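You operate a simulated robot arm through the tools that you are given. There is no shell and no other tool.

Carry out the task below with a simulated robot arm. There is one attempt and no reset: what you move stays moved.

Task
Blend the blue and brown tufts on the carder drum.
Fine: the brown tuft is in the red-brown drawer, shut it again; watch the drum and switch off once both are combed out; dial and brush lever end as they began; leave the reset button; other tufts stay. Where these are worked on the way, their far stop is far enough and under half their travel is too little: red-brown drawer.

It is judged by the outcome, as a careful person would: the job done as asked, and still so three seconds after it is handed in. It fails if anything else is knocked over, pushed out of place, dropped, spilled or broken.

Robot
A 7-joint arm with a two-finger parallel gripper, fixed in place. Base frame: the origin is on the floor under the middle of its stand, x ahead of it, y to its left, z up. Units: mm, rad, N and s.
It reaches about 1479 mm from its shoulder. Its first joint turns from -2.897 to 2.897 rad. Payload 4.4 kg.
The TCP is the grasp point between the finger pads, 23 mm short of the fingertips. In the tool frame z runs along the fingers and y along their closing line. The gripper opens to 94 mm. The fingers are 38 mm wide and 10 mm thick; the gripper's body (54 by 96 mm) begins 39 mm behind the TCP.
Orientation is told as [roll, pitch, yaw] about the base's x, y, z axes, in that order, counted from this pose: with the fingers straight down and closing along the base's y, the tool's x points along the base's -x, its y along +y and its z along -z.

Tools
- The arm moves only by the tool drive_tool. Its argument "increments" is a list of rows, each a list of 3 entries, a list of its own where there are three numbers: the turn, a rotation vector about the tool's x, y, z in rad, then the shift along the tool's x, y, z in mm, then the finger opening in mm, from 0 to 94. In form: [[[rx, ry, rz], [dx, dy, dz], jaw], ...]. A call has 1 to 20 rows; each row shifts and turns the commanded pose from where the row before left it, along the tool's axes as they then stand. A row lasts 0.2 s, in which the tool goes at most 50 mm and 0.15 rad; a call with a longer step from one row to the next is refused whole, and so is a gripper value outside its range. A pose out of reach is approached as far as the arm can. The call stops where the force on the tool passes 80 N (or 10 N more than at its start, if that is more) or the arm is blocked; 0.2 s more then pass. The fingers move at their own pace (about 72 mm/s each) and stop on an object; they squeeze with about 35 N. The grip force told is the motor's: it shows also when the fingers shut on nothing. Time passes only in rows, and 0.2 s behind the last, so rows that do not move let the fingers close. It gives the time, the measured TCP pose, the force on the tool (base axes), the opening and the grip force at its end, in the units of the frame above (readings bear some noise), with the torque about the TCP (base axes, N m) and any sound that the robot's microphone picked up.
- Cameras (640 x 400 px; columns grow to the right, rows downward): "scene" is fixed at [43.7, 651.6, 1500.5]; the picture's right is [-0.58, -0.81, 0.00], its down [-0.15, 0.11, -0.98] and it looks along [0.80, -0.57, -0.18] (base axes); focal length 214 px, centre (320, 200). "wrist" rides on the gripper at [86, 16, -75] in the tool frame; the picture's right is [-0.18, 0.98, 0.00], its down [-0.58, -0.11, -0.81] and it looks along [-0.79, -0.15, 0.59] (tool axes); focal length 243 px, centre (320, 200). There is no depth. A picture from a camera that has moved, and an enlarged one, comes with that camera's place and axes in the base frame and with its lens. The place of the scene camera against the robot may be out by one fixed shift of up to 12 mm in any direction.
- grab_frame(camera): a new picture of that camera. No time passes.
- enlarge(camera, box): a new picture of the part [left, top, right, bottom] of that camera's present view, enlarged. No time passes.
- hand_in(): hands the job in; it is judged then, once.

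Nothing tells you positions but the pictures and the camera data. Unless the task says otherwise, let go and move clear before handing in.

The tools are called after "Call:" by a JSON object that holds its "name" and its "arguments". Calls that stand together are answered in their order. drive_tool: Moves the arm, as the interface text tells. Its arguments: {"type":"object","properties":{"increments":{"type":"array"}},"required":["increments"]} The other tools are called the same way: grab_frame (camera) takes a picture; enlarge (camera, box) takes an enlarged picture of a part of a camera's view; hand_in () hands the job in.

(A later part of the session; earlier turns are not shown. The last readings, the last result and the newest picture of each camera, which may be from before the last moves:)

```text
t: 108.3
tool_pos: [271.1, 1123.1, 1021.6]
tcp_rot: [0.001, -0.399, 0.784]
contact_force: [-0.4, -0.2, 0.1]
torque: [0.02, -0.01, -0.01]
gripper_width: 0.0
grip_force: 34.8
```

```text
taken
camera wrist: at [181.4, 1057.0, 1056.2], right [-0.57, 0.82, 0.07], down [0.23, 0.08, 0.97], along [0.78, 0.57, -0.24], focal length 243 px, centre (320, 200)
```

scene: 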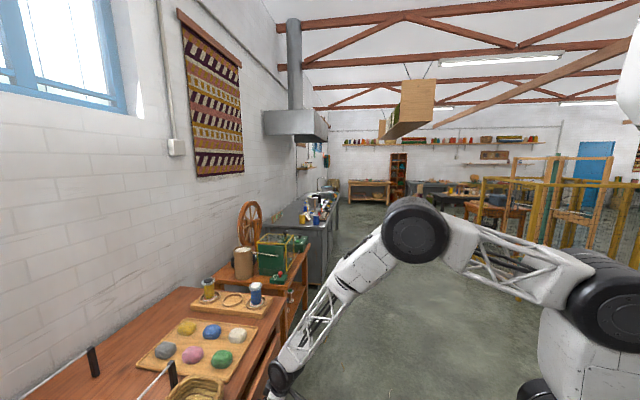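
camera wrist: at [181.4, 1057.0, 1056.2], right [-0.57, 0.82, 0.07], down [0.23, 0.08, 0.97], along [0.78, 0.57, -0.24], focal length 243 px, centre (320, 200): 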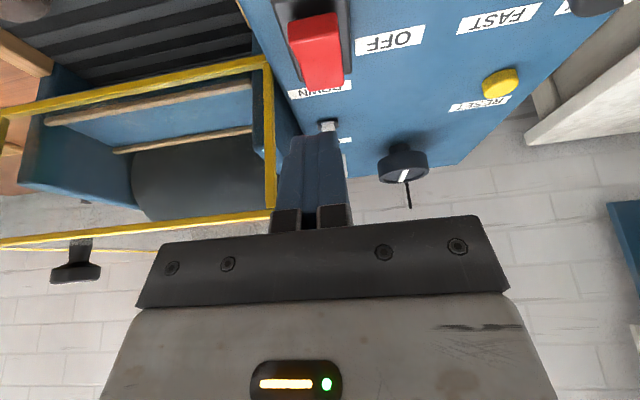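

Call:
{"name": "drive_tool", "arguments": {"increments": [[[0, 0, 0], [4.5, 1, 20], 0], [[0, 0, 0], [4.5, 1, 20], 0], [[0, 0, 0], [0, 0, 0], 0]]}}

Call:
{"name": "grab_frame", "arguments": {"camera": "wrist"}}

Call:
{"name": "enlarge", "arguments": {"camera": "wrist", "box": [0, 0, 300, 240]}}

```text
t: 109.1
tool_pos: [274.4, 1129.4, 981.0]
tcp_rot: [0.001, -0.401, 0.784]
contact_force: [-0.1, -0.3, 0.5]
torque: [-0.01, 0.01, 0.02]
gripper_width: 0.2
grip_force: 34.7
```

```text
taken
camera wrist: at [185.4, 1063.8, 1015.4], right [-0.57, 0.82, 0.07], down [0.23, 0.08, 0.97], along [0.78, 0.57, -0.24], focal length 243 px, centre (320, 200)
```

wrist: 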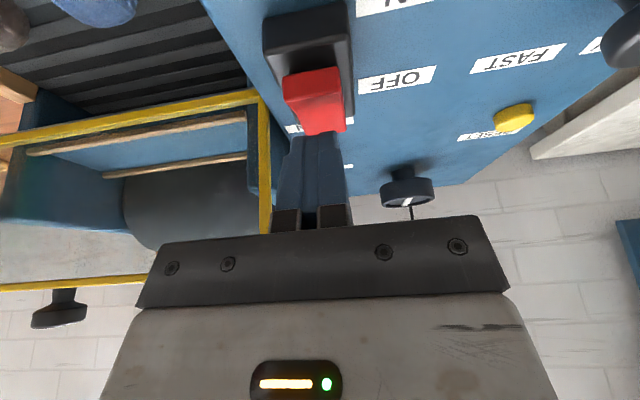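

```text
1.67 times, centred on (150, 120) of wrist
camera zoom: at [185.4, 1063.8, 1015.4], right [-0.57, 0.82, 0.07], down [0.23, 0.08, 0.97], along [0.78, 0.57, -0.24], focal length 404 px, centre (603, 333)
```

zoom: 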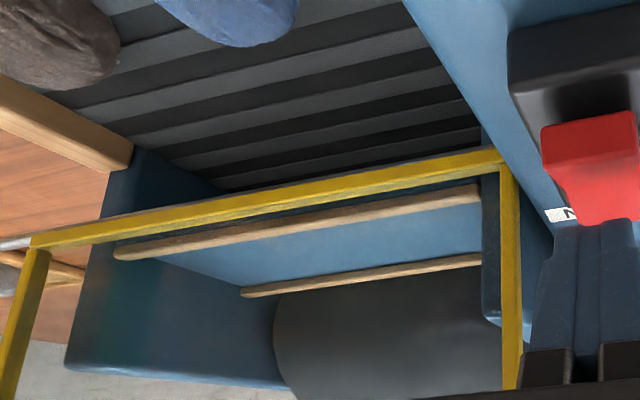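

Fingertips are just above the rocker's ON end, and the drum is visible through the guard. Pressing down gently.

Call:
{"name": "drive_tool", "arguments": {"increments": [[[0, 0, 0], [1.2, 0, 2.8], 0], [[0, 0, 0], [1.2, 0, 2.8], 0], [[0, 0, 0], [1.2, 0, 2.8], 0], [[0, 0, 0], [0, 0, 0], 0]]}}

Call:
{"name": "grab_frame", "arguments": {"camera": "wrist"}}

```text
t: 110.1
tool_pos: [274.5, 1128.4, 971.0]
tcp_rot: [0.0, -0.399, 0.785]
contact_force: [-0.5, 0.1, -0.3]
torque: [-0.03, 0.01, 0.0]
gripper_width: 0.0
grip_force: 34.9
```

```text
taken
camera wrist: at [184.6, 1063.6, 1006.8], right [-0.57, 0.82, 0.07], down [0.23, 0.08, 0.97], along [0.78, 0.57, -0.24], focal length 243 px, centre (320, 200)
```

wrist: 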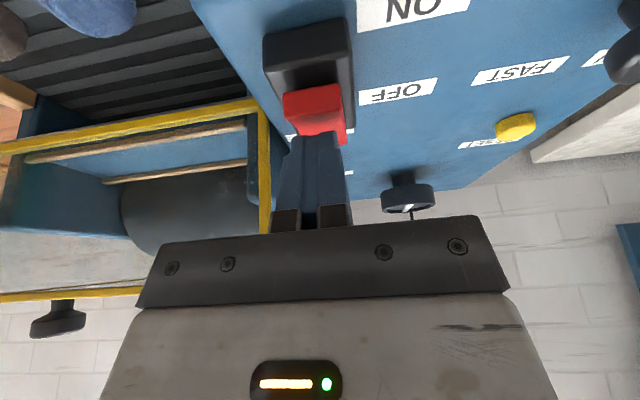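

No contact yet; the tips are rounded, so I'll shift 6 mm toward the ON end and continue down in small steps.

Call:
{"name": "drive_tool", "arguments": {"increments": [[[0, 0, 0], [5.5, 0, -2.3], 0], [[0, 0, 0], [1.2, 0, 2.8], 0], [[0, 0, 0], [0.8, 0, 1.8], 0], [[0, 0, 0], [0.8, 0, 1.8], 0], [[0, 0, 0], [0, 0, 0], 0]]}}

Call:
{"name": "grab_frame", "arguments": {"camera": "wrist"}}

```text
t: 111.3
tool_pos: [270.1, 1125.6, 964.6]
tcp_rot: [0.001, -0.399, 0.784]
contact_force: [0.1, 0.6, 0.4]
torque: [0.02, -0.02, -0.02]
gripper_width: 0.0
grip_force: 34.7
```

```text
taken
camera wrist: at [180.9, 1059.1, 999.5], right [-0.57, 0.82, 0.07], down [0.23, 0.08, 0.97], along [0.78, 0.57, -0.24], focal length 243 px, centre (320, 200)
```

wrist: 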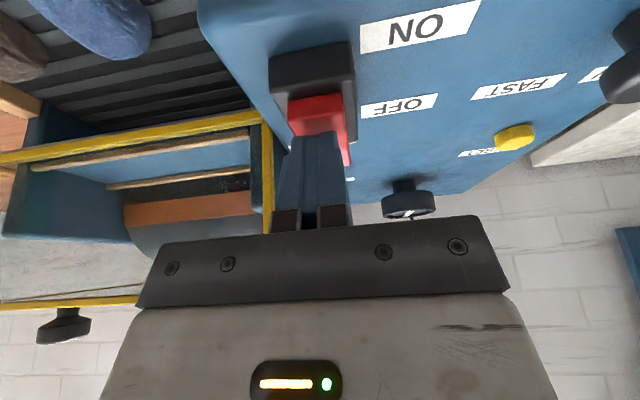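

The drum seems to have turned (its wooden seam is now visible), so the switch may be on. I'll zoom on the drum, belt, and lamps.

Call:
{"name": "enlarge", "arguments": {"camera": "wrist", "box": [0, 0, 300, 240]}}

Call:
{"name": "enlarge", "arguments": {"camera": "wrist", "box": [250, 30, 400, 200]}}

```text
1.67 times, centred on (150, 120) of wrist
camera zoom: at [180.9, 1059.1, 999.5], right [-0.57, 0.82, 0.07], down [0.23, 0.08, 0.97], along [0.78, 0.57, -0.24], focal length 404 px, centre (603, 333)
```

zoom: 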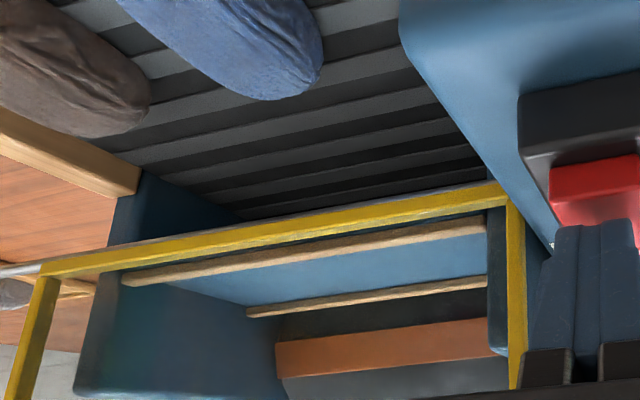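

```text
2.35 times, centred on (325, 115) of wrist
camera zoom: at [180.9, 1059.1, 999.5], right [-0.57, 0.82, 0.07], down [0.23, 0.08, 0.97], along [0.78, 0.57, -0.24], focal length 571 px, centre (308, 400)
```

zoom: 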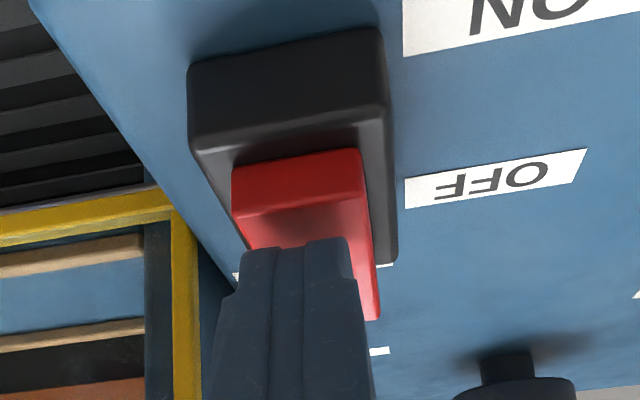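

The rocker is now tipped to ON and the drum is turning. I'll advance time in small steps and watch.

Call:
{"name": "drive_tool", "arguments": {"increments": [[[0, 0, 0], [0, 0, 0], 0], [[0, 0, 0], [0, 0, 0], 0], [[0, 0, 0], [0, 0, 0], 0]]}}

Call:
{"name": "grab_frame", "arguments": {"camera": "wrist"}}

Call:
{"name": "enlarge", "arguments": {"camera": "wrist", "box": [0, 0, 300, 240]}}

```text
t: 112.1
tool_pos: [270.3, 1125.3, 964.8]
tcp_rot: [-0.002, -0.401, 0.784]
contact_force: [-0.2, 0.0, -0.3]
torque: [0.02, -0.03, -0.02]
gripper_width: 0.1
grip_force: 35.1
```

```text
taken
camera wrist: at [180.5, 1059.1, 1000.1], right [-0.57, 0.82, 0.07], down [0.23, 0.08, 0.97], along [0.78, 0.57, -0.24], focal length 243 px, centre (320, 200)
```

wrist: 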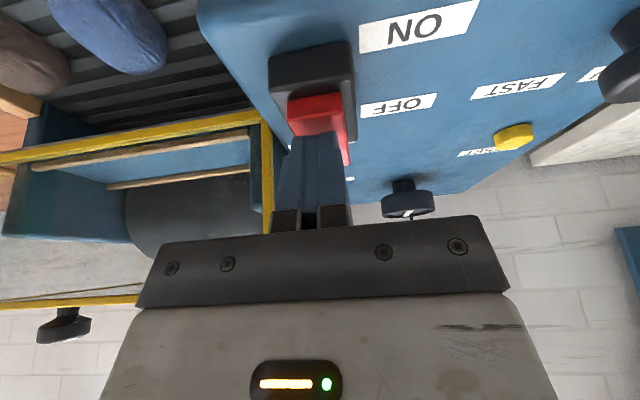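

```text
1.67 times, centred on (150, 120) of wrist
camera zoom: at [180.5, 1059.1, 1000.1], right [-0.57, 0.82, 0.07], down [0.23, 0.08, 0.97], along [0.78, 0.57, -0.24], focal length 404 px, centre (603, 333)
```

zoom: 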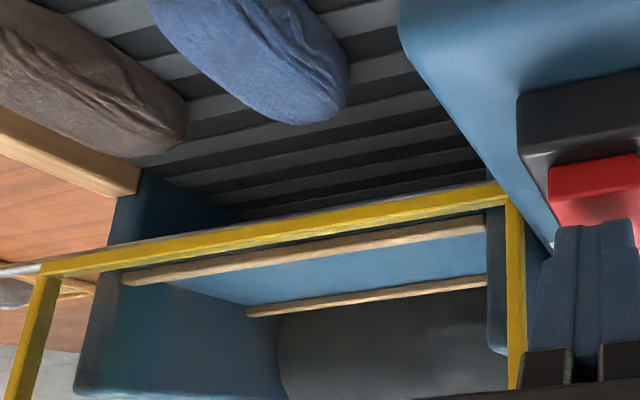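

Tufts are travelling toward the drum. I'll lift a little for a better view of the drum while staying near the switch.

Call:
{"name": "drive_tool", "arguments": {"increments": [[[0, 0, 0], [-9, 0, -25], 0], [[0, 0, 0], [-9, 0, -25], 0]]}}

Call:
{"name": "grab_frame", "arguments": {"camera": "wrist"}}

Call:
{"name": "enlarge", "arguments": {"camera": "wrist", "box": [0, 0, 300, 240]}}

```text
t: 112.7
tool_pos: [266.6, 1124.3, 1016.4]
tcp_rot: [0.0, -0.398, 0.784]
contact_force: [0.2, 0.0, 0.0]
torque: [0.03, 0.01, 0.02]
gripper_width: 0.0
grip_force: 35.3
```

```text
taken
camera wrist: at [178.5, 1057.3, 1051.5], right [-0.57, 0.82, 0.07], down [0.23, 0.08, 0.97], along [0.78, 0.57, -0.24], focal length 243 px, centre (320, 200)
```

wrist: 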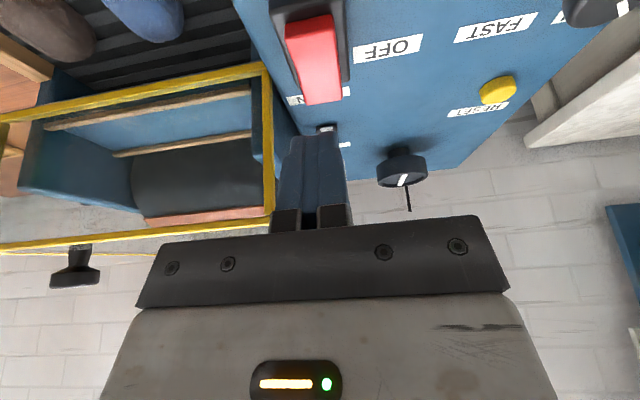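

```text
1.67 times, centred on (150, 120) of wrist
camera zoom: at [178.5, 1057.3, 1051.5], right [-0.57, 0.82, 0.07], down [0.23, 0.08, 0.97], along [0.78, 0.57, -0.24], focal length 404 px, centre (603, 333)
```

zoom: 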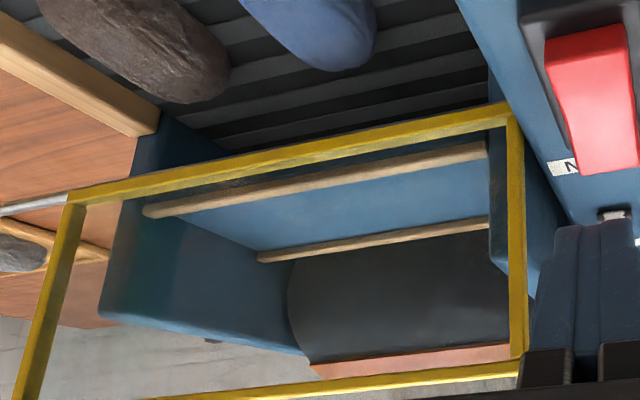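

Call:
{"name": "drive_tool", "arguments": {"increments": [[[0, 0, 0], [0, 0, 0], 0], [[0, 0, 0], [0, 0, 0], 0], [[0, 0, 0], [0, 0, 0], 0], [[0, 0, 0], [0, 0, 0], 0]]}}

Call:
{"name": "enlarge", "arguments": {"camera": "wrist", "box": [0, 0, 300, 240]}}

```text
t: 113.7
tool_pos: [267.4, 1122.5, 1018.3]
tcp_rot: [0.001, -0.398, 0.783]
contact_force: [0.3, 0.2, 0.9]
torque: [-0.03, 0.01, 0.0]
gripper_width: 0.0
grip_force: 34.8
```

```text
1.67 times, centred on (150, 120) of wrist
camera zoom: at [178.6, 1057.4, 1052.6], right [-0.57, 0.82, 0.07], down [0.23, 0.08, 0.97], along [0.78, 0.57, -0.24], focal length 404 px, centre (603, 333)
```

zoom: 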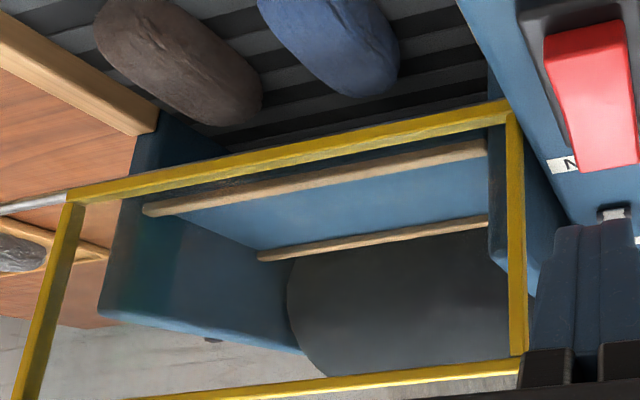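

Call:
{"name": "drive_tool", "arguments": {"increments": [[[0, 0, 0], [0, 0, 0], 0], [[0, 0, 0], [0, 0, 0], 0], [[0, 0, 0], [0, 0, 0], 0], [[0, 0, 0], [0, 0, 0], 0], [[0, 0, 0], [0, 0, 0], 0], [[0, 0, 0], [0, 0, 0], 0], [[0, 0, 0], [0, 0, 0], 0]]}}

Call:
{"name": "enlarge", "arguments": {"camera": "wrist", "box": [0, 0, 300, 240]}}

```text
t: 115.3
tool_pos: [268.4, 1123.3, 1018.0]
tcp_rot: [0.0, -0.4, 0.783]
contact_force: [0.0, 0.2, 0.3]
torque: [0.0, -0.03, 0.02]
gripper_width: 0.0
grip_force: 35.1
```

```text
1.67 times, centred on (150, 120) of wrist
camera zoom: at [178.6, 1057.4, 1052.6], right [-0.57, 0.82, 0.07], down [0.23, 0.08, 0.97], along [0.78, 0.57, -0.24], focal length 404 px, centre (603, 333)
```

zoom: 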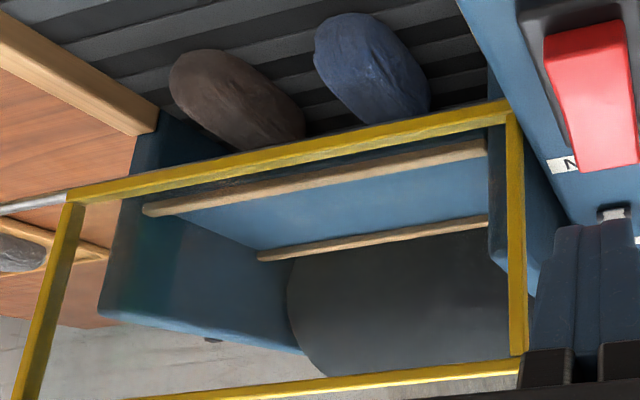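

Call:
{"name": "drive_tool", "arguments": {"increments": [[[0, 0, 0], [0, 0, 0], 0], [[0, 0, 0], [0, 0, 0], 0], [[0, 0, 0], [0, 0, 0], 0], [[0, 0, 0], [0, 0, 0], 0], [[0, 0, 0], [0, 0, 0], 0], [[0, 0, 0], [0, 0, 0], 0], [[0, 0, 0], [0, 0, 0], 0]]}}

Call:
{"name": "enlarge", "arguments": {"camera": "wrist", "box": [0, 0, 300, 240]}}

Call:
{"name": "grab_frame", "arguments": {"camera": "wrist"}}

```text
t: 116.9
tool_pos: [268.0, 1122.7, 1017.9]
tcp_rot: [0.0, -0.401, 0.783]
contact_force: [0.1, 0.3, 0.1]
torque: [0.0, 0.02, -0.01]
gripper_width: 0.5
grip_force: 35.1
```

```text
1.67 times, centred on (150, 120) of wrist
camera zoom: at [178.6, 1057.4, 1052.7], right [-0.57, 0.82, 0.07], down [0.23, 0.08, 0.97], along [0.78, 0.57, -0.24], focal length 404 px, centre (603, 333)
```

zoom: 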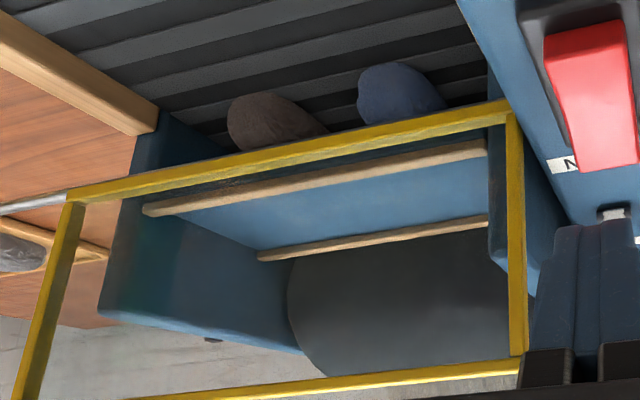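

```text
taken
camera wrist: at [178.6, 1057.4, 1052.7], right [-0.57, 0.82, 0.07], down [0.23, 0.08, 0.97], along [0.78, 0.57, -0.24], focal length 243 px, centre (320, 200)
```

wrist: 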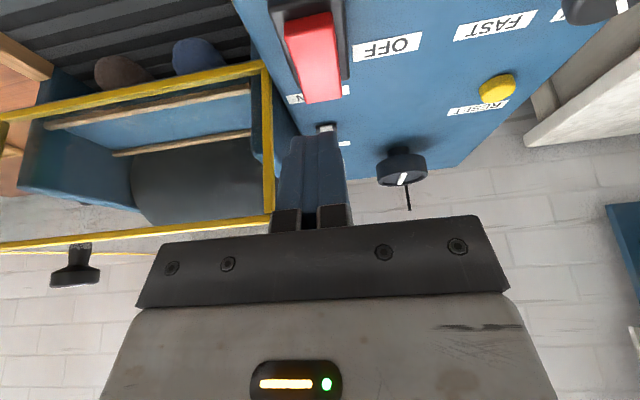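

Call:
{"name": "drive_tool", "arguments": {"increments": [[[0, 0, 0], [0, 0, 0], 0], [[0, 0, 0], [0, 0, 0], 0], [[0, 0, 0], [0, 0, 0], 0], [[0, 0, 0], [0, 0, 0], 0], [[0, 0, 0], [0, 0, 0], 0], [[0, 0, 0], [0, 0, 0], 0], [[0, 0, 0], [0, 0, 0], 0]]}}

Call:
{"name": "enlarge", "arguments": {"camera": "wrist", "box": [0, 0, 300, 240]}}

```text
t: 118.5
tool_pos: [268.3, 1122.7, 1017.3]
tcp_rot: [0.0, -0.399, 0.784]
contact_force: [0.5, -0.5, -0.4]
torque: [-0.01, 0.02, -0.03]
gripper_width: 0.0
grip_force: 34.9
```

```text
1.67 times, centred on (150, 120) of wrist
camera zoom: at [178.6, 1057.4, 1052.6], right [-0.57, 0.82, 0.07], down [0.23, 0.08, 0.97], along [0.78, 0.57, -0.24], focal length 404 px, centre (603, 333)
```

zoom: 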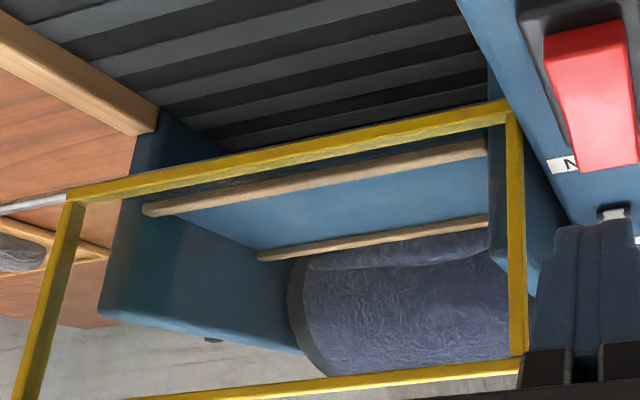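

The fibre is going onto the drum: a coat has formed, with a lump still at the nip. I'll watch in shorter steps.

Call:
{"name": "drive_tool", "arguments": {"increments": [[[0, 0, 0], [0, 0, 0], 0], [[0, 0, 0], [0, 0, 0], 0], [[0, 0, 0], [0, 0, 0], 0]]}}

Call:
{"name": "enlarge", "arguments": {"camera": "wrist", "box": [0, 0, 300, 240]}}

Call:
{"name": "enlarge", "arguments": {"camera": "wrist", "box": [110, 120, 270, 230]}}

```text
t: 119.3
tool_pos: [268.0, 1124.0, 1018.6]
tcp_rot: [-0.002, -0.4, 0.784]
contact_force: [0.7, 0.3, -0.1]
torque: [0.03, 0.01, 0.03]
gripper_width: 0.0
grip_force: 35.2
```

```text
1.67 times, centred on (150, 120) of wrist
camera zoom: at [178.5, 1057.4, 1052.6], right [-0.57, 0.82, 0.07], down [0.23, 0.08, 0.97], along [0.78, 0.57, -0.24], focal length 404 px, centre (603, 333)
```

zoom: 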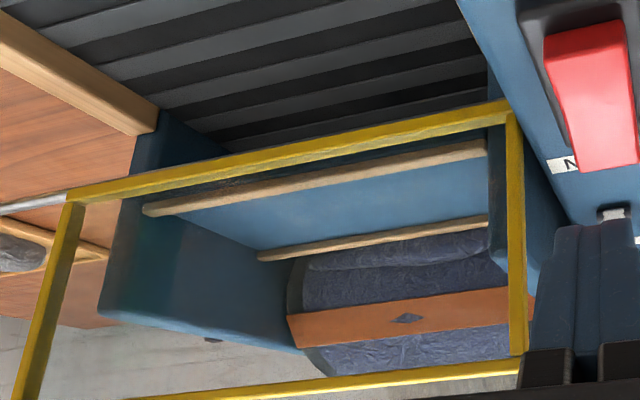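

```text
3.64 times, centred on (190, 175) of wrist
camera zoom: at [178.5, 1057.4, 1052.6], right [-0.57, 0.82, 0.07], down [0.23, 0.08, 0.97], along [0.78, 0.57, -0.24], focal length 882 px, centre (793, 291)
```

zoom: 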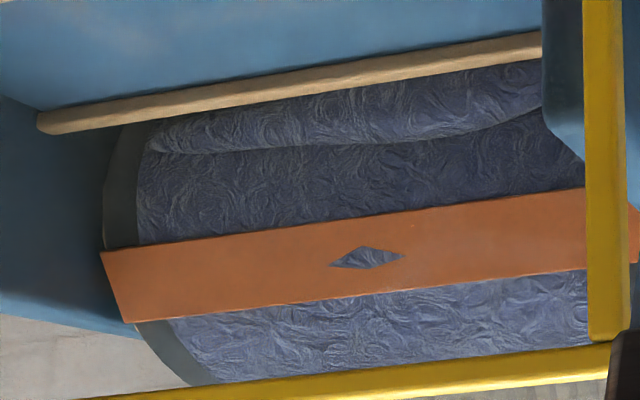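

Call:
{"name": "drive_tool", "arguments": {"increments": [[[0, 0, 0], [0, 0, 0], 0], [[0, 0, 0], [0, 0, 0], 0], [[0, 0, 0], [0, 0, 0], 0]]}}

Call:
{"name": "enlarge", "arguments": {"camera": "wrist", "box": [110, 120, 270, 230]}}

Call:
{"name": "grab_frame", "arguments": {"camera": "wrist"}}

```text
t: 120.1
tool_pos: [267.6, 1121.7, 1016.1]
tcp_rot: [0.0, -0.401, 0.786]
contact_force: [0.7, 0.2, -0.8]
torque: [-0.03, -0.02, 0.03]
gripper_width: 0.0
grip_force: 34.9
```

```text
3.64 times, centred on (190, 175) of wrist
camera zoom: at [178.6, 1057.4, 1052.6], right [-0.57, 0.82, 0.07], down [0.23, 0.08, 0.97], along [0.78, 0.57, -0.24], focal length 882 px, centre (793, 291)
```

zoom: 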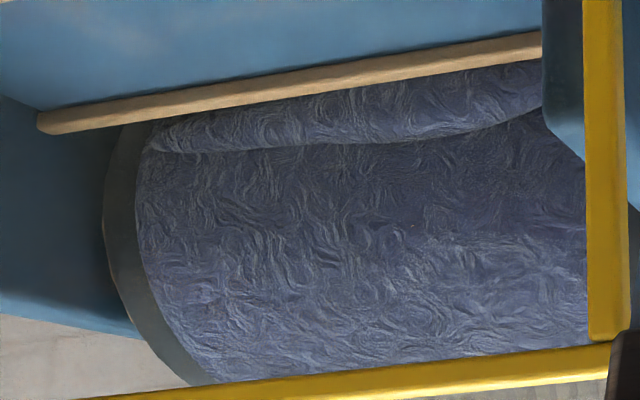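

```text
taken
camera wrist: at [178.6, 1057.4, 1052.6], right [-0.57, 0.82, 0.07], down [0.23, 0.08, 0.97], along [0.78, 0.57, -0.24], focal length 243 px, centre (320, 200)
```

wrist: 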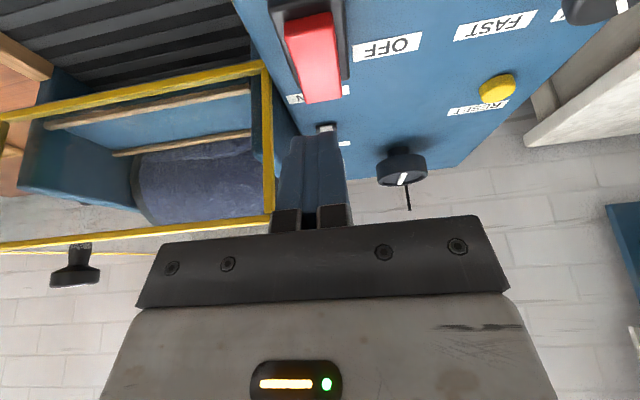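

A rolled lump still sits on the drum by the nip. I'll keep watching whether it gets combed out.

Call:
{"name": "drive_tool", "arguments": {"increments": [[[0, 0, 0], [0, 0, 0], 0], [[0, 0, 0], [0, 0, 0], 0], [[0, 0, 0], [0, 0, 0], 0], [[0, 0, 0], [0, 0, 0], 0]]}}

Call:
{"name": "enlarge", "arguments": {"camera": "wrist", "box": [110, 120, 270, 230]}}

```text
t: 121.1
tool_pos: [267.5, 1122.0, 1017.3]
tcp_rot: [0.001, -0.4, 0.783]
contact_force: [0.4, -0.4, -0.7]
torque: [-0.01, -0.01, -0.01]
gripper_width: 0.0
grip_force: 35.0
```

```text
3.64 times, centred on (190, 175) of wrist
camera zoom: at [178.6, 1057.4, 1052.6], right [-0.57, 0.82, 0.07], down [0.23, 0.08, 0.97], along [0.78, 0.57, -0.24], focal length 882 px, centre (793, 291)
```

zoom: 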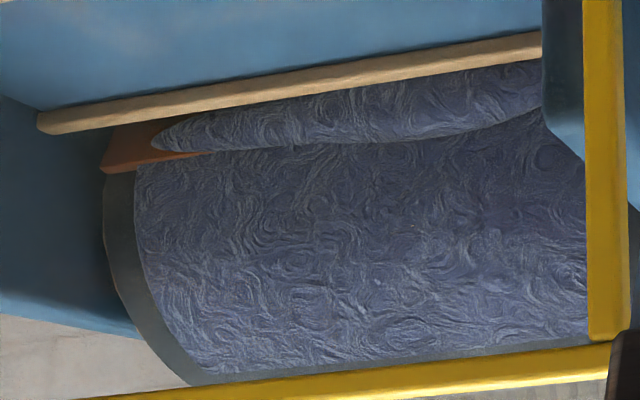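

Call:
{"name": "drive_tool", "arguments": {"increments": [[[0, 0, 0], [0, 0, 0], 0], [[0, 0, 0], [0, 0, 0], 0], [[0, 0, 0], [0, 0, 0], 0], [[0, 0, 0], [0, 0, 0], 0], [[0, 0, 0], [0, 0, 0], 0], [[0, 0, 0], [0, 0, 0], 0], [[0, 0, 0], [0, 0, 0], 0]]}}

Call:
{"name": "enlarge", "arguments": {"camera": "wrist", "box": [110, 120, 270, 230]}}

Call:
{"name": "enlarge", "arguments": {"camera": "wrist", "box": [0, 0, 300, 240]}}

```text
t: 122.7
tool_pos: [268.3, 1122.7, 1017.6]
tcp_rot: [0.0, -0.398, 0.784]
contact_force: [-0.3, 0.5, 0.3]
torque: [-0.03, 0.02, -0.03]
gripper_width: 0.2
grip_force: 35.2
```

```text
3.64 times, centred on (190, 175) of wrist
camera zoom: at [178.5, 1057.4, 1052.6], right [-0.57, 0.82, 0.07], down [0.23, 0.08, 0.97], along [0.78, 0.57, -0.24], focal length 882 px, centre (793, 291)
```

zoom: 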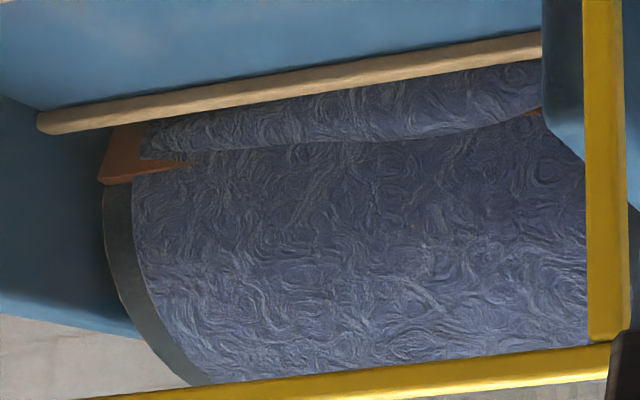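

```text
1.67 times, centred on (150, 120) of wrist
camera zoom: at [178.5, 1057.4, 1052.6], right [-0.57, 0.82, 0.07], down [0.23, 0.08, 0.97], along [0.78, 0.57, -0.24], focal length 404 px, centre (603, 333)
```

zoom: 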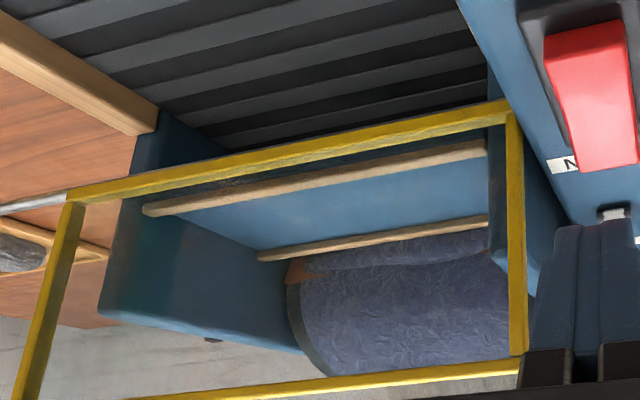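

Call:
{"name": "drive_tool", "arguments": {"increments": [[[0, 0, 0], [0, 0, 0], 0], [[0, 0, 0], [0, 0, 0], 0], [[0, 0, 0], [0, 0, 0], 0], [[0, 0, 0], [0, 0, 0], 0], [[0, 0, 0], [0, 0, 0], 0], [[0, 0, 0], [0, 0, 0], 0], [[0, 0, 0], [0, 0, 0], 0]]}}

Call:
{"name": "enlarge", "arguments": {"camera": "wrist", "box": [110, 120, 270, 230]}}

```text
t: 124.3
tool_pos: [267.5, 1121.9, 1018.2]
tcp_rot: [-0.001, -0.4, 0.783]
contact_force: [0.6, 0.1, -1.1]
torque: [0.03, 0.02, 0.04]
gripper_width: 0.1
grip_force: 35.1
```

```text
3.64 times, centred on (190, 175) of wrist
camera zoom: at [178.6, 1057.4, 1052.6], right [-0.57, 0.82, 0.07], down [0.23, 0.08, 0.97], along [0.78, 0.57, -0.24], focal length 882 px, centre (793, 291)
```

zoom: 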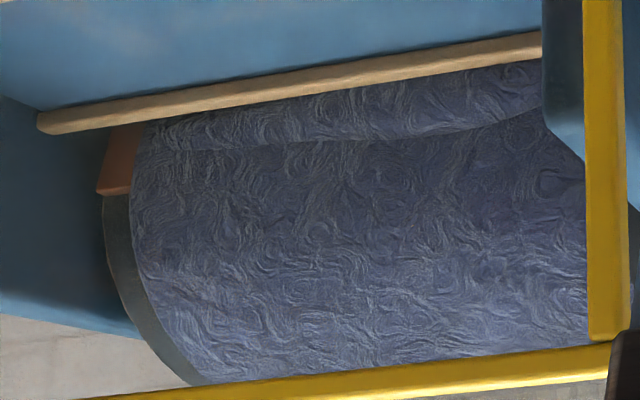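

The coat is growing over the seam. I'll rise a bit to see more of the drum from above.

Call:
{"name": "drive_tool", "arguments": {"increments": [[[0, 0, 0], [-19, -10, -42], 0], [[0, 0, 0], [-19, -10, -42], 0]]}}

Call:
{"name": "grab_frame", "arguments": {"camera": "wrist"}}

Call:
{"name": "enlarge", "arguments": {"camera": "wrist", "box": [60, 60, 300, 230]}}

```text
t: 124.9
tool_pos: [283.5, 1110.0, 1109.9]
tcp_rot: [0.0, -0.398, 0.782]
contact_force: [0.4, 1.2, -1.1]
torque: [0.01, -0.03, 0.02]
gripper_width: 0.1
grip_force: 34.8
```

```text
taken
camera wrist: at [194.9, 1044.8, 1144.2], right [-0.57, 0.82, 0.07], down [0.24, 0.08, 0.97], along [0.78, 0.57, -0.24], focal length 243 px, centre (320, 200)
```

wrist: 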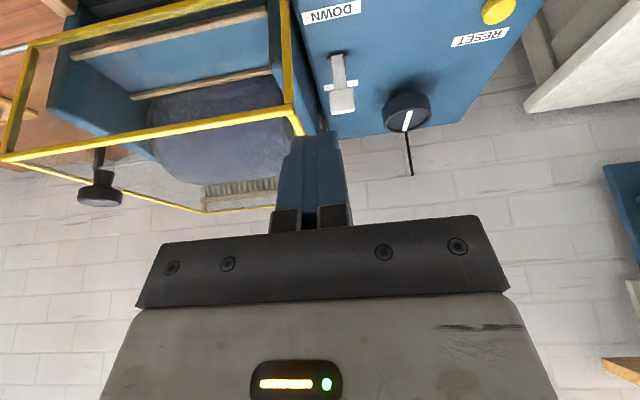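

```text
2.35 times, centred on (180, 145) of wrist
camera zoom: at [194.9, 1044.8, 1144.2], right [-0.57, 0.82, 0.07], down [0.24, 0.08, 0.97], along [0.78, 0.57, -0.24], focal length 571 px, centre (649, 329)
```

zoom: 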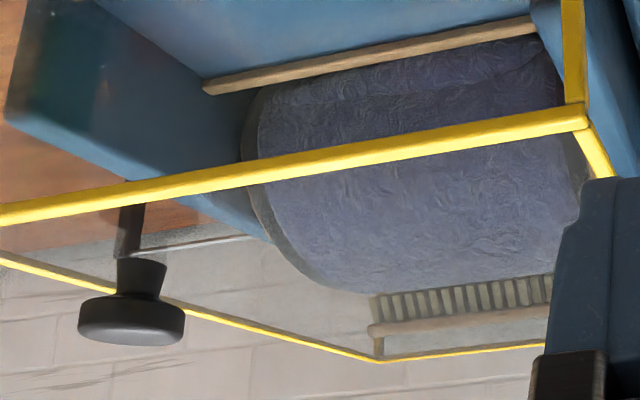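

Call:
{"name": "drive_tool", "arguments": {"increments": [[[0, 0, 0], [0, 0, 0], 0], [[0, 0, 0], [0, 0, 0], 0], [[0, 0, 0], [0, 0, 0], 0]]}}

Call:
{"name": "enlarge", "arguments": {"camera": "wrist", "box": [130, 60, 300, 190]}}

```text
t: 125.7
tool_pos: [284.3, 1110.7, 1109.6]
tcp_rot: [0.0, -0.399, 0.784]
contact_force: [0.7, -0.1, -0.2]
torque: [0.02, -0.03, -0.01]
gripper_width: 0.1
grip_force: 34.7
```

```text
3.08 times, centred on (215, 125) of wrist
camera zoom: at [195.1, 1044.6, 1145.3], right [-0.57, 0.82, 0.07], down [0.23, 0.08, 0.97], along [0.78, 0.57, -0.24], focal length 746 px, centre (643, 431)
```

zoom: 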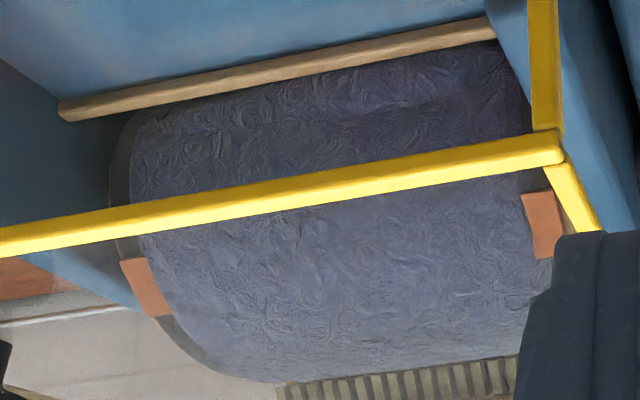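

Call:
{"name": "drive_tool", "arguments": {"increments": [[[0, 0, 0], [0, 0, 0], 0]]}}

Call:
{"name": "enlarge", "arguments": {"camera": "wrist", "box": [130, 60, 300, 190]}}

Call:
{"name": "enlarge", "arguments": {"camera": "wrist", "box": [150, 70, 290, 130]}}

```text
t: 126.1
tool_pos: [286.5, 1109.4, 1110.3]
tcp_rot: [-0.001, -0.4, 0.785]
contact_force: [-0.3, 0.3, 0.6]
torque: [0.03, -0.02, 0.01]
gripper_width: 0.2
grip_force: 35.0
```

```text
3.08 times, centred on (215, 125) of wrist
camera zoom: at [195.1, 1044.6, 1145.3], right [-0.57, 0.82, 0.07], down [0.23, 0.08, 0.97], along [0.78, 0.57, -0.24], focal length 746 px, centre (643, 431)
```

zoom: 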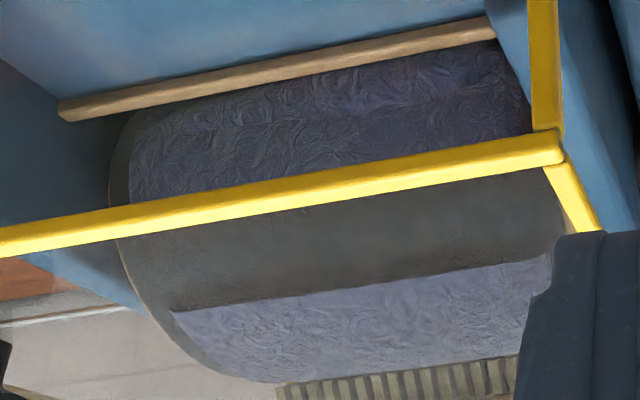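

```text
4.57 times, centred on (220, 100) of wrist
camera zoom: at [195.1, 1044.6, 1145.3], right [-0.57, 0.82, 0.07], down [0.23, 0.08, 0.97], along [0.78, 0.57, -0.24], focal length 1109 px, centre (777, 657)
```

zoom: 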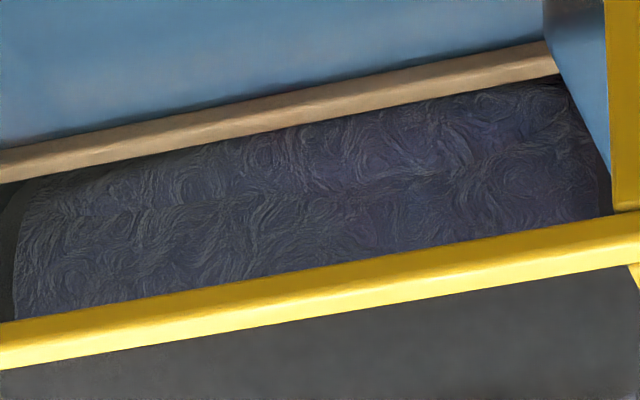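

Call:
{"name": "drive_tool", "arguments": {"increments": [[[0, 0, 0], [0, 0, 0], 0]]}}

Call:
{"name": "enlarge", "arguments": {"camera": "wrist", "box": [130, 60, 300, 190]}}

Call:
{"name": "drive_tool", "arguments": {"increments": [[[0, 0, 0], [0, 0, 0], 0]]}}

Call:
{"name": "enlarge", "arguments": {"camera": "wrist", "box": [130, 60, 300, 190]}}

```text
t: 126.5
tool_pos: [285.2, 1110.6, 1110.2]
tcp_rot: [0.0, -0.398, 0.784]
contact_force: [0.4, 0.0, -0.2]
torque: [0.01, 0.01, -0.05]
gripper_width: 0.4
grip_force: 34.7
```

```text
3.08 times, centred on (215, 125) of wrist
camera zoom: at [195.1, 1044.6, 1145.3], right [-0.57, 0.82, 0.07], down [0.23, 0.08, 0.97], along [0.78, 0.57, -0.24], focal length 746 px, centre (643, 431)
```

zoom: 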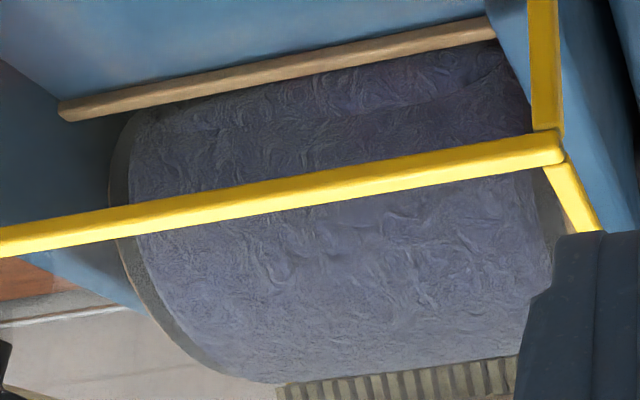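

```text
t: 126.9
tool_pos: [284.3, 1110.5, 1110.6]
tcp_rot: [0.001, -0.4, 0.784]
contact_force: [0.4, -1.3, -0.3]
torque: [0.0, 0.02, 0.03]
gripper_width: 0.1
grip_force: 34.9
```

```text
3.08 times, centred on (215, 125) of wrist
camera zoom: at [195.1, 1044.6, 1145.3], right [-0.57, 0.82, 0.07], down [0.23, 0.08, 0.97], along [0.78, 0.57, -0.24], focal length 746 px, centre (643, 431)
```

zoom: 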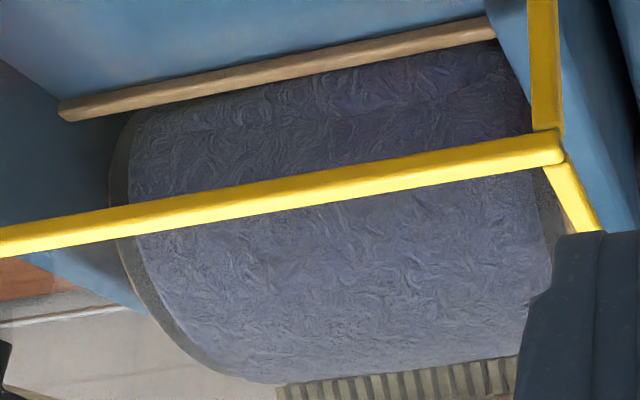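

Call:
{"name": "drive_tool", "arguments": {"increments": [[[0, 0, 0], [19, 10, 42], 0], [[0, 0, 0], [19, 10, 42], 0], [[0, 0, 0], [0, 0, 0], 0]]}}

Call:
{"name": "enlarge", "arguments": {"camera": "wrist", "box": [110, 120, 270, 230]}}

Call:
{"name": "grab_frame", "arguments": {"camera": "wrist"}}

```text
t: 127.7
tool_pos: [268.1, 1122.1, 1016.7]
tcp_rot: [0.0, -0.4, 0.782]
contact_force: [-0.2, -0.3, -0.4]
torque: [0.01, -0.02, -0.01]
gripper_width: 0.0
grip_force: 34.9
```

```text
3.64 times, centred on (190, 175) of wrist
camera zoom: at [178.6, 1057.2, 1051.7], right [-0.57, 0.82, 0.07], down [0.23, 0.08, 0.97], along [0.78, 0.57, -0.24], focal length 882 px, centre (793, 291)
```

zoom: 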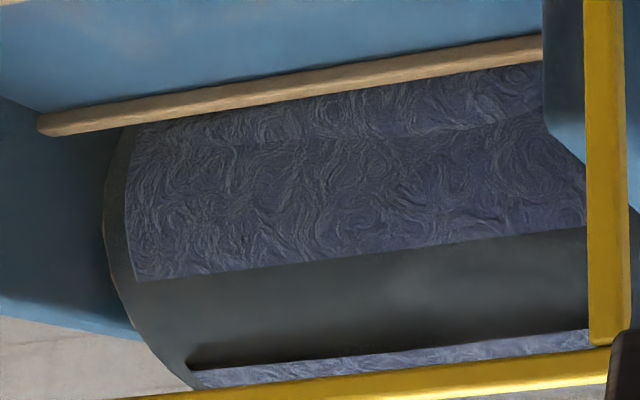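

```text
taken
camera wrist: at [178.6, 1057.2, 1051.7], right [-0.57, 0.82, 0.07], down [0.23, 0.08, 0.97], along [0.78, 0.57, -0.24], focal length 243 px, centre (320, 200)
```

wrist: 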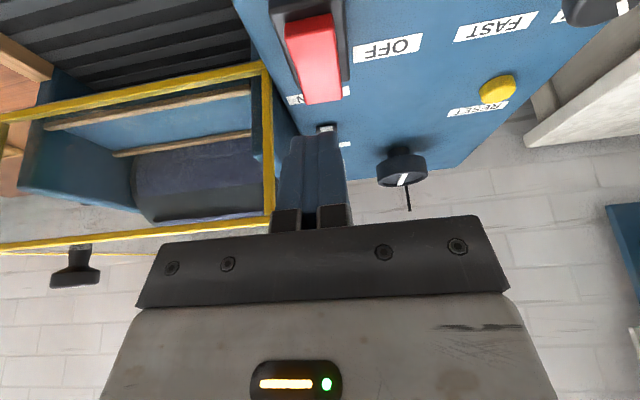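

The lump is getting flatter while the coat thickens. I'll keep watching in small steps until it's gone.

Call:
{"name": "drive_tool", "arguments": {"increments": [[[0, 0, 0], [0, 0, 0], 0], [[0, 0, 0], [0, 0, 0], 0], [[0, 0, 0], [0, 0, 0], 0]]}}

Call:
{"name": "enlarge", "arguments": {"camera": "wrist", "box": [110, 120, 270, 230]}}

Call:
{"name": "drive_tool", "arguments": {"increments": [[[0, 0, 0], [0, 0, 0], 0], [[0, 0, 0], [0, 0, 0], 0]]}}

Call:
{"name": "enlarge", "arguments": {"camera": "wrist", "box": [110, 120, 270, 230]}}

```text
t: 128.5
tool_pos: [268.5, 1123.1, 1017.9]
tcp_rot: [0.001, -0.401, 0.784]
contact_force: [-0.2, -0.2, 0.3]
torque: [0.01, 0.0, 0.0]
gripper_width: 0.1
grip_force: 35.4
```

```text
3.64 times, centred on (190, 175) of wrist
camera zoom: at [178.8, 1057.2, 1052.3], right [-0.57, 0.82, 0.07], down [0.23, 0.08, 0.97], along [0.78, 0.57, -0.24], focal length 882 px, centre (793, 291)
```

zoom: 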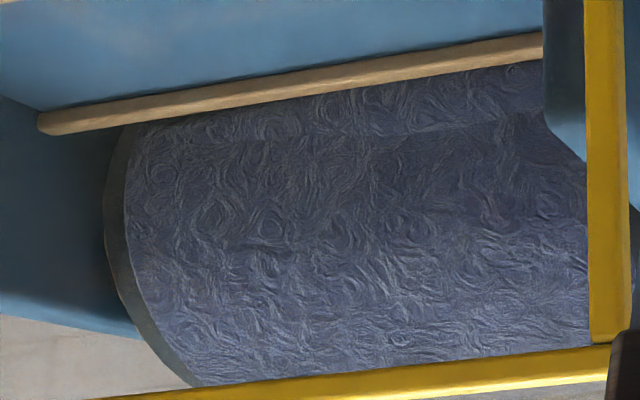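

```text
t: 129.1
tool_pos: [268.2, 1121.7, 1016.8]
tcp_rot: [0.001, -0.399, 0.783]
contact_force: [-0.3, 0.0, 0.6]
torque: [-0.03, -0.03, 0.02]
gripper_width: 0.0
grip_force: 35.1
```

```text
3.64 times, centred on (190, 175) of wrist
camera zoom: at [178.8, 1057.2, 1052.3], right [-0.57, 0.82, 0.07], down [0.23, 0.08, 0.97], along [0.78, 0.57, -0.24], focal length 882 px, centre (793, 291)
```

zoom: 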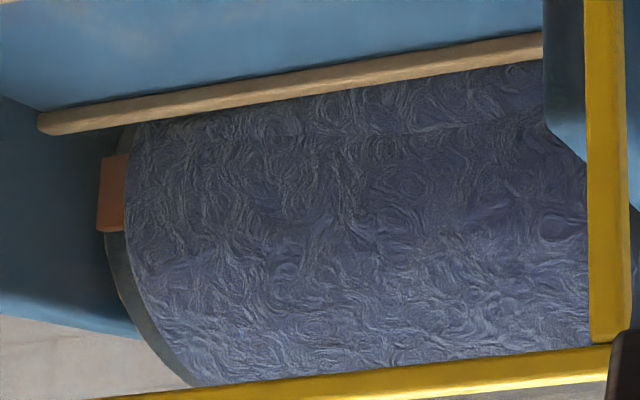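

The coat's edge was creeping outward; I'll check finely whether growth has stopped.

Call:
{"name": "enlarge", "arguments": {"camera": "wrist", "box": [125, 140, 185, 180]}}

Call:
{"name": "enlarge", "arguments": {"camera": "wrist", "box": [190, 125, 270, 175]}}

Call:
{"name": "drive_tool", "arguments": {"increments": [[[0, 0, 0], [0, 0, 0], 0], [[0, 0, 0], [0, 0, 0], 0], [[0, 0, 0], [0, 0, 0], 0]]}}

Call:
{"name": "enlarge", "arguments": {"camera": "wrist", "box": [125, 140, 185, 180]}}

Call:
{"name": "enlarge", "arguments": {"camera": "wrist", "box": [190, 125, 270, 175]}}

```text
10.00 times, centred on (155, 160) of wrist
camera zoom: at [178.8, 1057.2, 1052.3], right [-0.57, 0.82, 0.07], down [0.23, 0.08, 0.97], along [0.78, 0.57, -0.24], focal length 2426 px, centre (1970, 600)
```

zoom: 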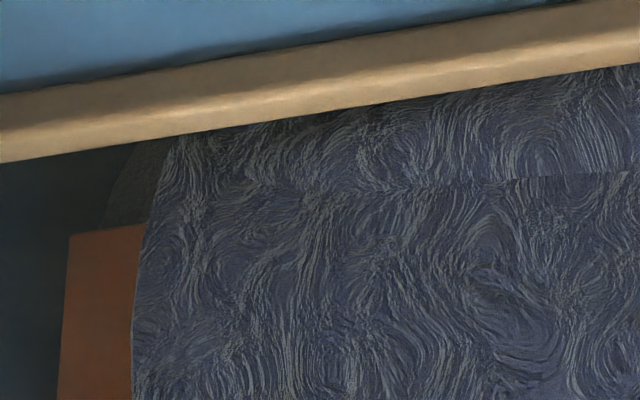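

```text
8.00 times, centred on (230, 150) of wrist
camera zoom: at [178.8, 1057.2, 1052.3], right [-0.57, 0.82, 0.07], down [0.23, 0.08, 0.97], along [0.78, 0.57, -0.24], focal length 1941 px, centre (1040, 600)
```

zoom: 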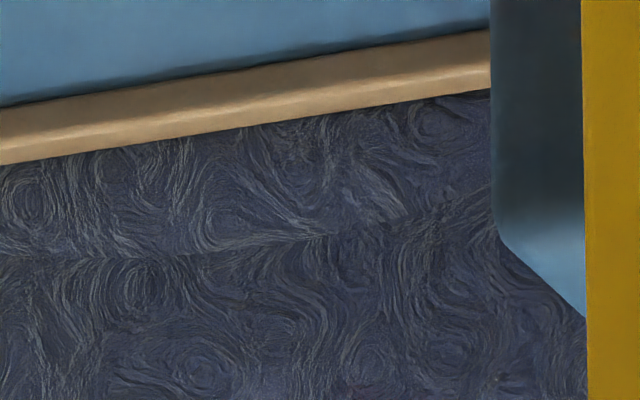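

```text
t: 129.9
tool_pos: [268.7, 1121.8, 1017.0]
tcp_rot: [0.001, -0.401, 0.782]
contact_force: [-0.5, 1.3, 0.1]
torque: [-0.02, -0.02, 0.01]
gripper_width: 0.0
grip_force: 35.3
```

```text
10.00 times, centred on (155, 160) of wrist
camera zoom: at [178.7, 1057.2, 1052.3], right [-0.57, 0.82, 0.07], down [0.23, 0.08, 0.97], along [0.78, 0.57, -0.24], focal length 2426 px, centre (1970, 600)
```

zoom: 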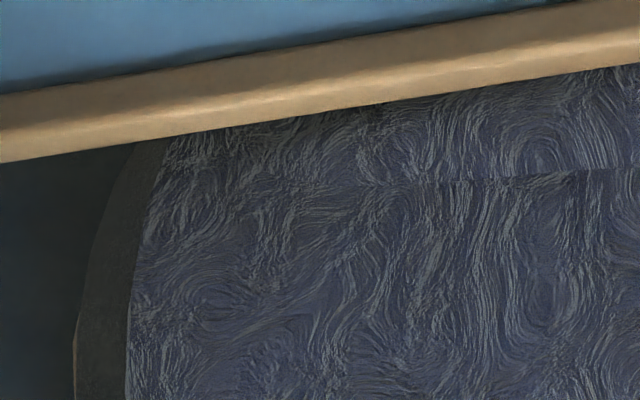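

```text
8.00 times, centred on (230, 150) of wrist
camera zoom: at [178.7, 1057.2, 1052.3], right [-0.57, 0.82, 0.07], down [0.23, 0.08, 0.97], along [0.78, 0.57, -0.24], focal length 1941 px, centre (1040, 600)
```

zoom: 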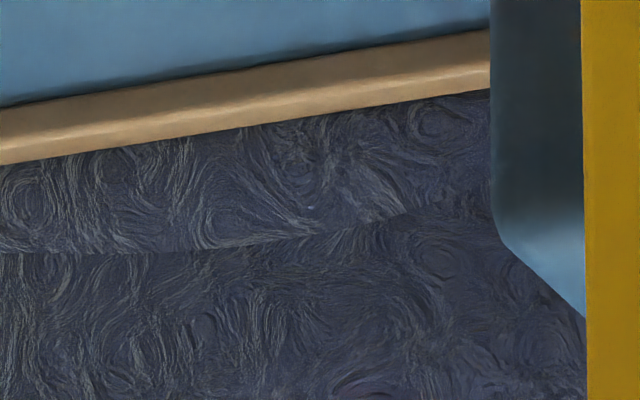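

The coat is still growing steadily and the lump at the nip remains, so combing isn't finished. I'll keep watching.

Call:
{"name": "drive_tool", "arguments": {"increments": [[[0, 0, 0], [0, 0, 0], 0], [[0, 0, 0], [0, 0, 0], 0], [[0, 0, 0], [0, 0, 0], 0], [[0, 0, 0], [0, 0, 0], 0], [[0, 0, 0], [0, 0, 0], 0], [[0, 0, 0], [0, 0, 0], 0], [[0, 0, 0], [0, 0, 0], 0]]}}

Call:
{"name": "enlarge", "arguments": {"camera": "wrist", "box": [110, 120, 270, 230]}}

Call:
{"name": "enlarge", "arguments": {"camera": "wrist", "box": [125, 140, 185, 180]}}

```text
t: 131.5
tool_pos: [268.3, 1122.7, 1017.6]
tcp_rot: [-0.001, -0.4, 0.784]
contact_force: [0.5, -0.1, 0.2]
torque: [0.03, -0.03, -0.02]
gripper_width: 0.0
grip_force: 35.3
```

```text
3.64 times, centred on (190, 175) of wrist
camera zoom: at [178.8, 1057.2, 1052.3], right [-0.57, 0.82, 0.07], down [0.23, 0.08, 0.97], along [0.78, 0.57, -0.24], focal length 882 px, centre (793, 291)
```

zoom: 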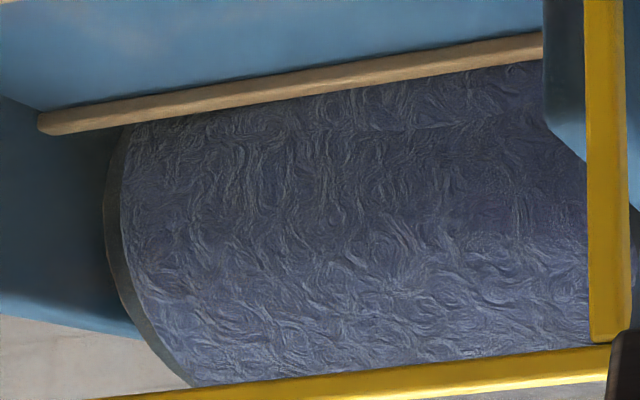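

```text
10.00 times, centred on (155, 160) of wrist
camera zoom: at [178.8, 1057.2, 1052.3], right [-0.57, 0.82, 0.07], down [0.23, 0.08, 0.97], along [0.78, 0.57, -0.24], focal length 2426 px, centre (1970, 600)
```

zoom: 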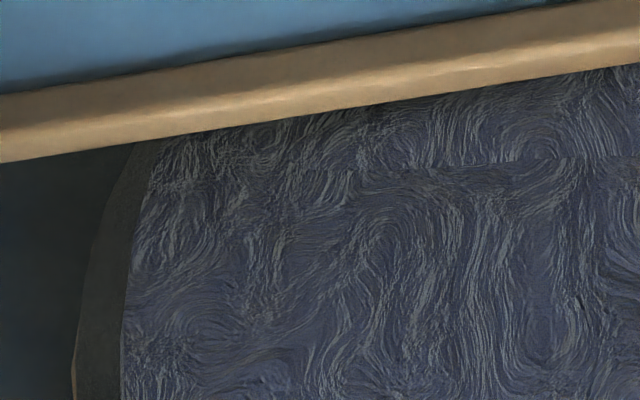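

Call:
{"name": "drive_tool", "arguments": {"increments": [[[0, 0, 0], [0, 0, 0], 0], [[0, 0, 0], [0, 0, 0], 0], [[0, 0, 0], [0, 0, 0], 0], [[0, 0, 0], [0, 0, 0], 0], [[0, 0, 0], [0, 0, 0], 0], [[0, 0, 0], [0, 0, 0], 0], [[0, 0, 0], [0, 0, 0], 0]]}}

Call:
{"name": "enlarge", "arguments": {"camera": "wrist", "box": [110, 120, 270, 230]}}

Call:
{"name": "enlarge", "arguments": {"camera": "wrist", "box": [125, 140, 185, 180]}}

Call:
{"name": "enlarge", "arguments": {"camera": "wrist", "box": [190, 125, 270, 175]}}

```text
t: 133.1
tool_pos: [268.1, 1122.8, 1017.3]
tcp_rot: [0.001, -0.4, 0.784]
contact_force: [0.3, 0.4, 0.0]
torque: [-0.02, 0.03, 0.03]
gripper_width: 0.0
grip_force: 35.2
```

```text
3.64 times, centred on (190, 175) of wrist
camera zoom: at [178.8, 1057.2, 1052.3], right [-0.57, 0.82, 0.07], down [0.23, 0.08, 0.97], along [0.78, 0.57, -0.24], focal length 882 px, centre (793, 291)
```

zoom: 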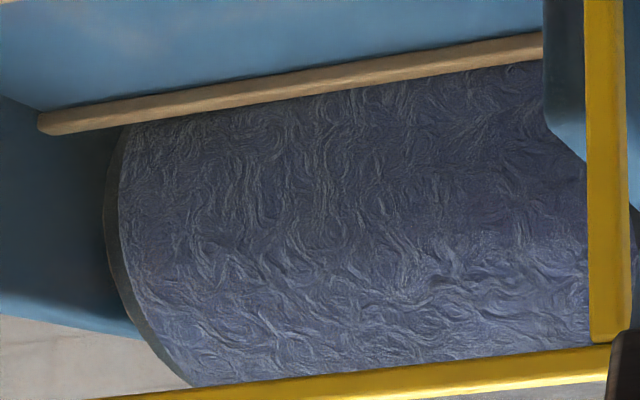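

```text
10.00 times, centred on (155, 160) of wrist
camera zoom: at [178.8, 1057.2, 1052.3], right [-0.57, 0.82, 0.07], down [0.23, 0.08, 0.97], along [0.78, 0.57, -0.24], focal length 2426 px, centre (1970, 600)
```

zoom: 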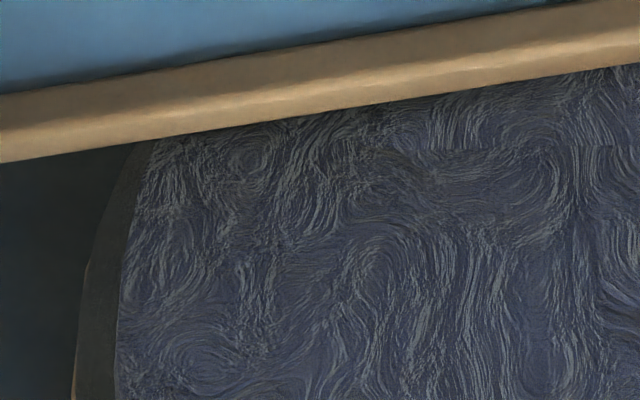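

```text
8.00 times, centred on (230, 150) of wrist
camera zoom: at [178.8, 1057.2, 1052.3], right [-0.57, 0.82, 0.07], down [0.23, 0.08, 0.97], along [0.78, 0.57, -0.24], focal length 1941 px, centre (1040, 600)
```

zoom: 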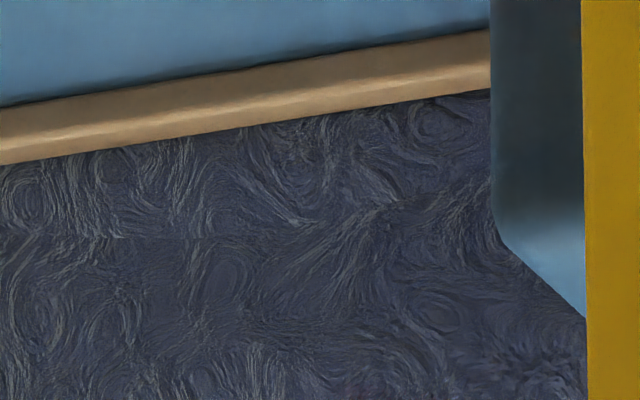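

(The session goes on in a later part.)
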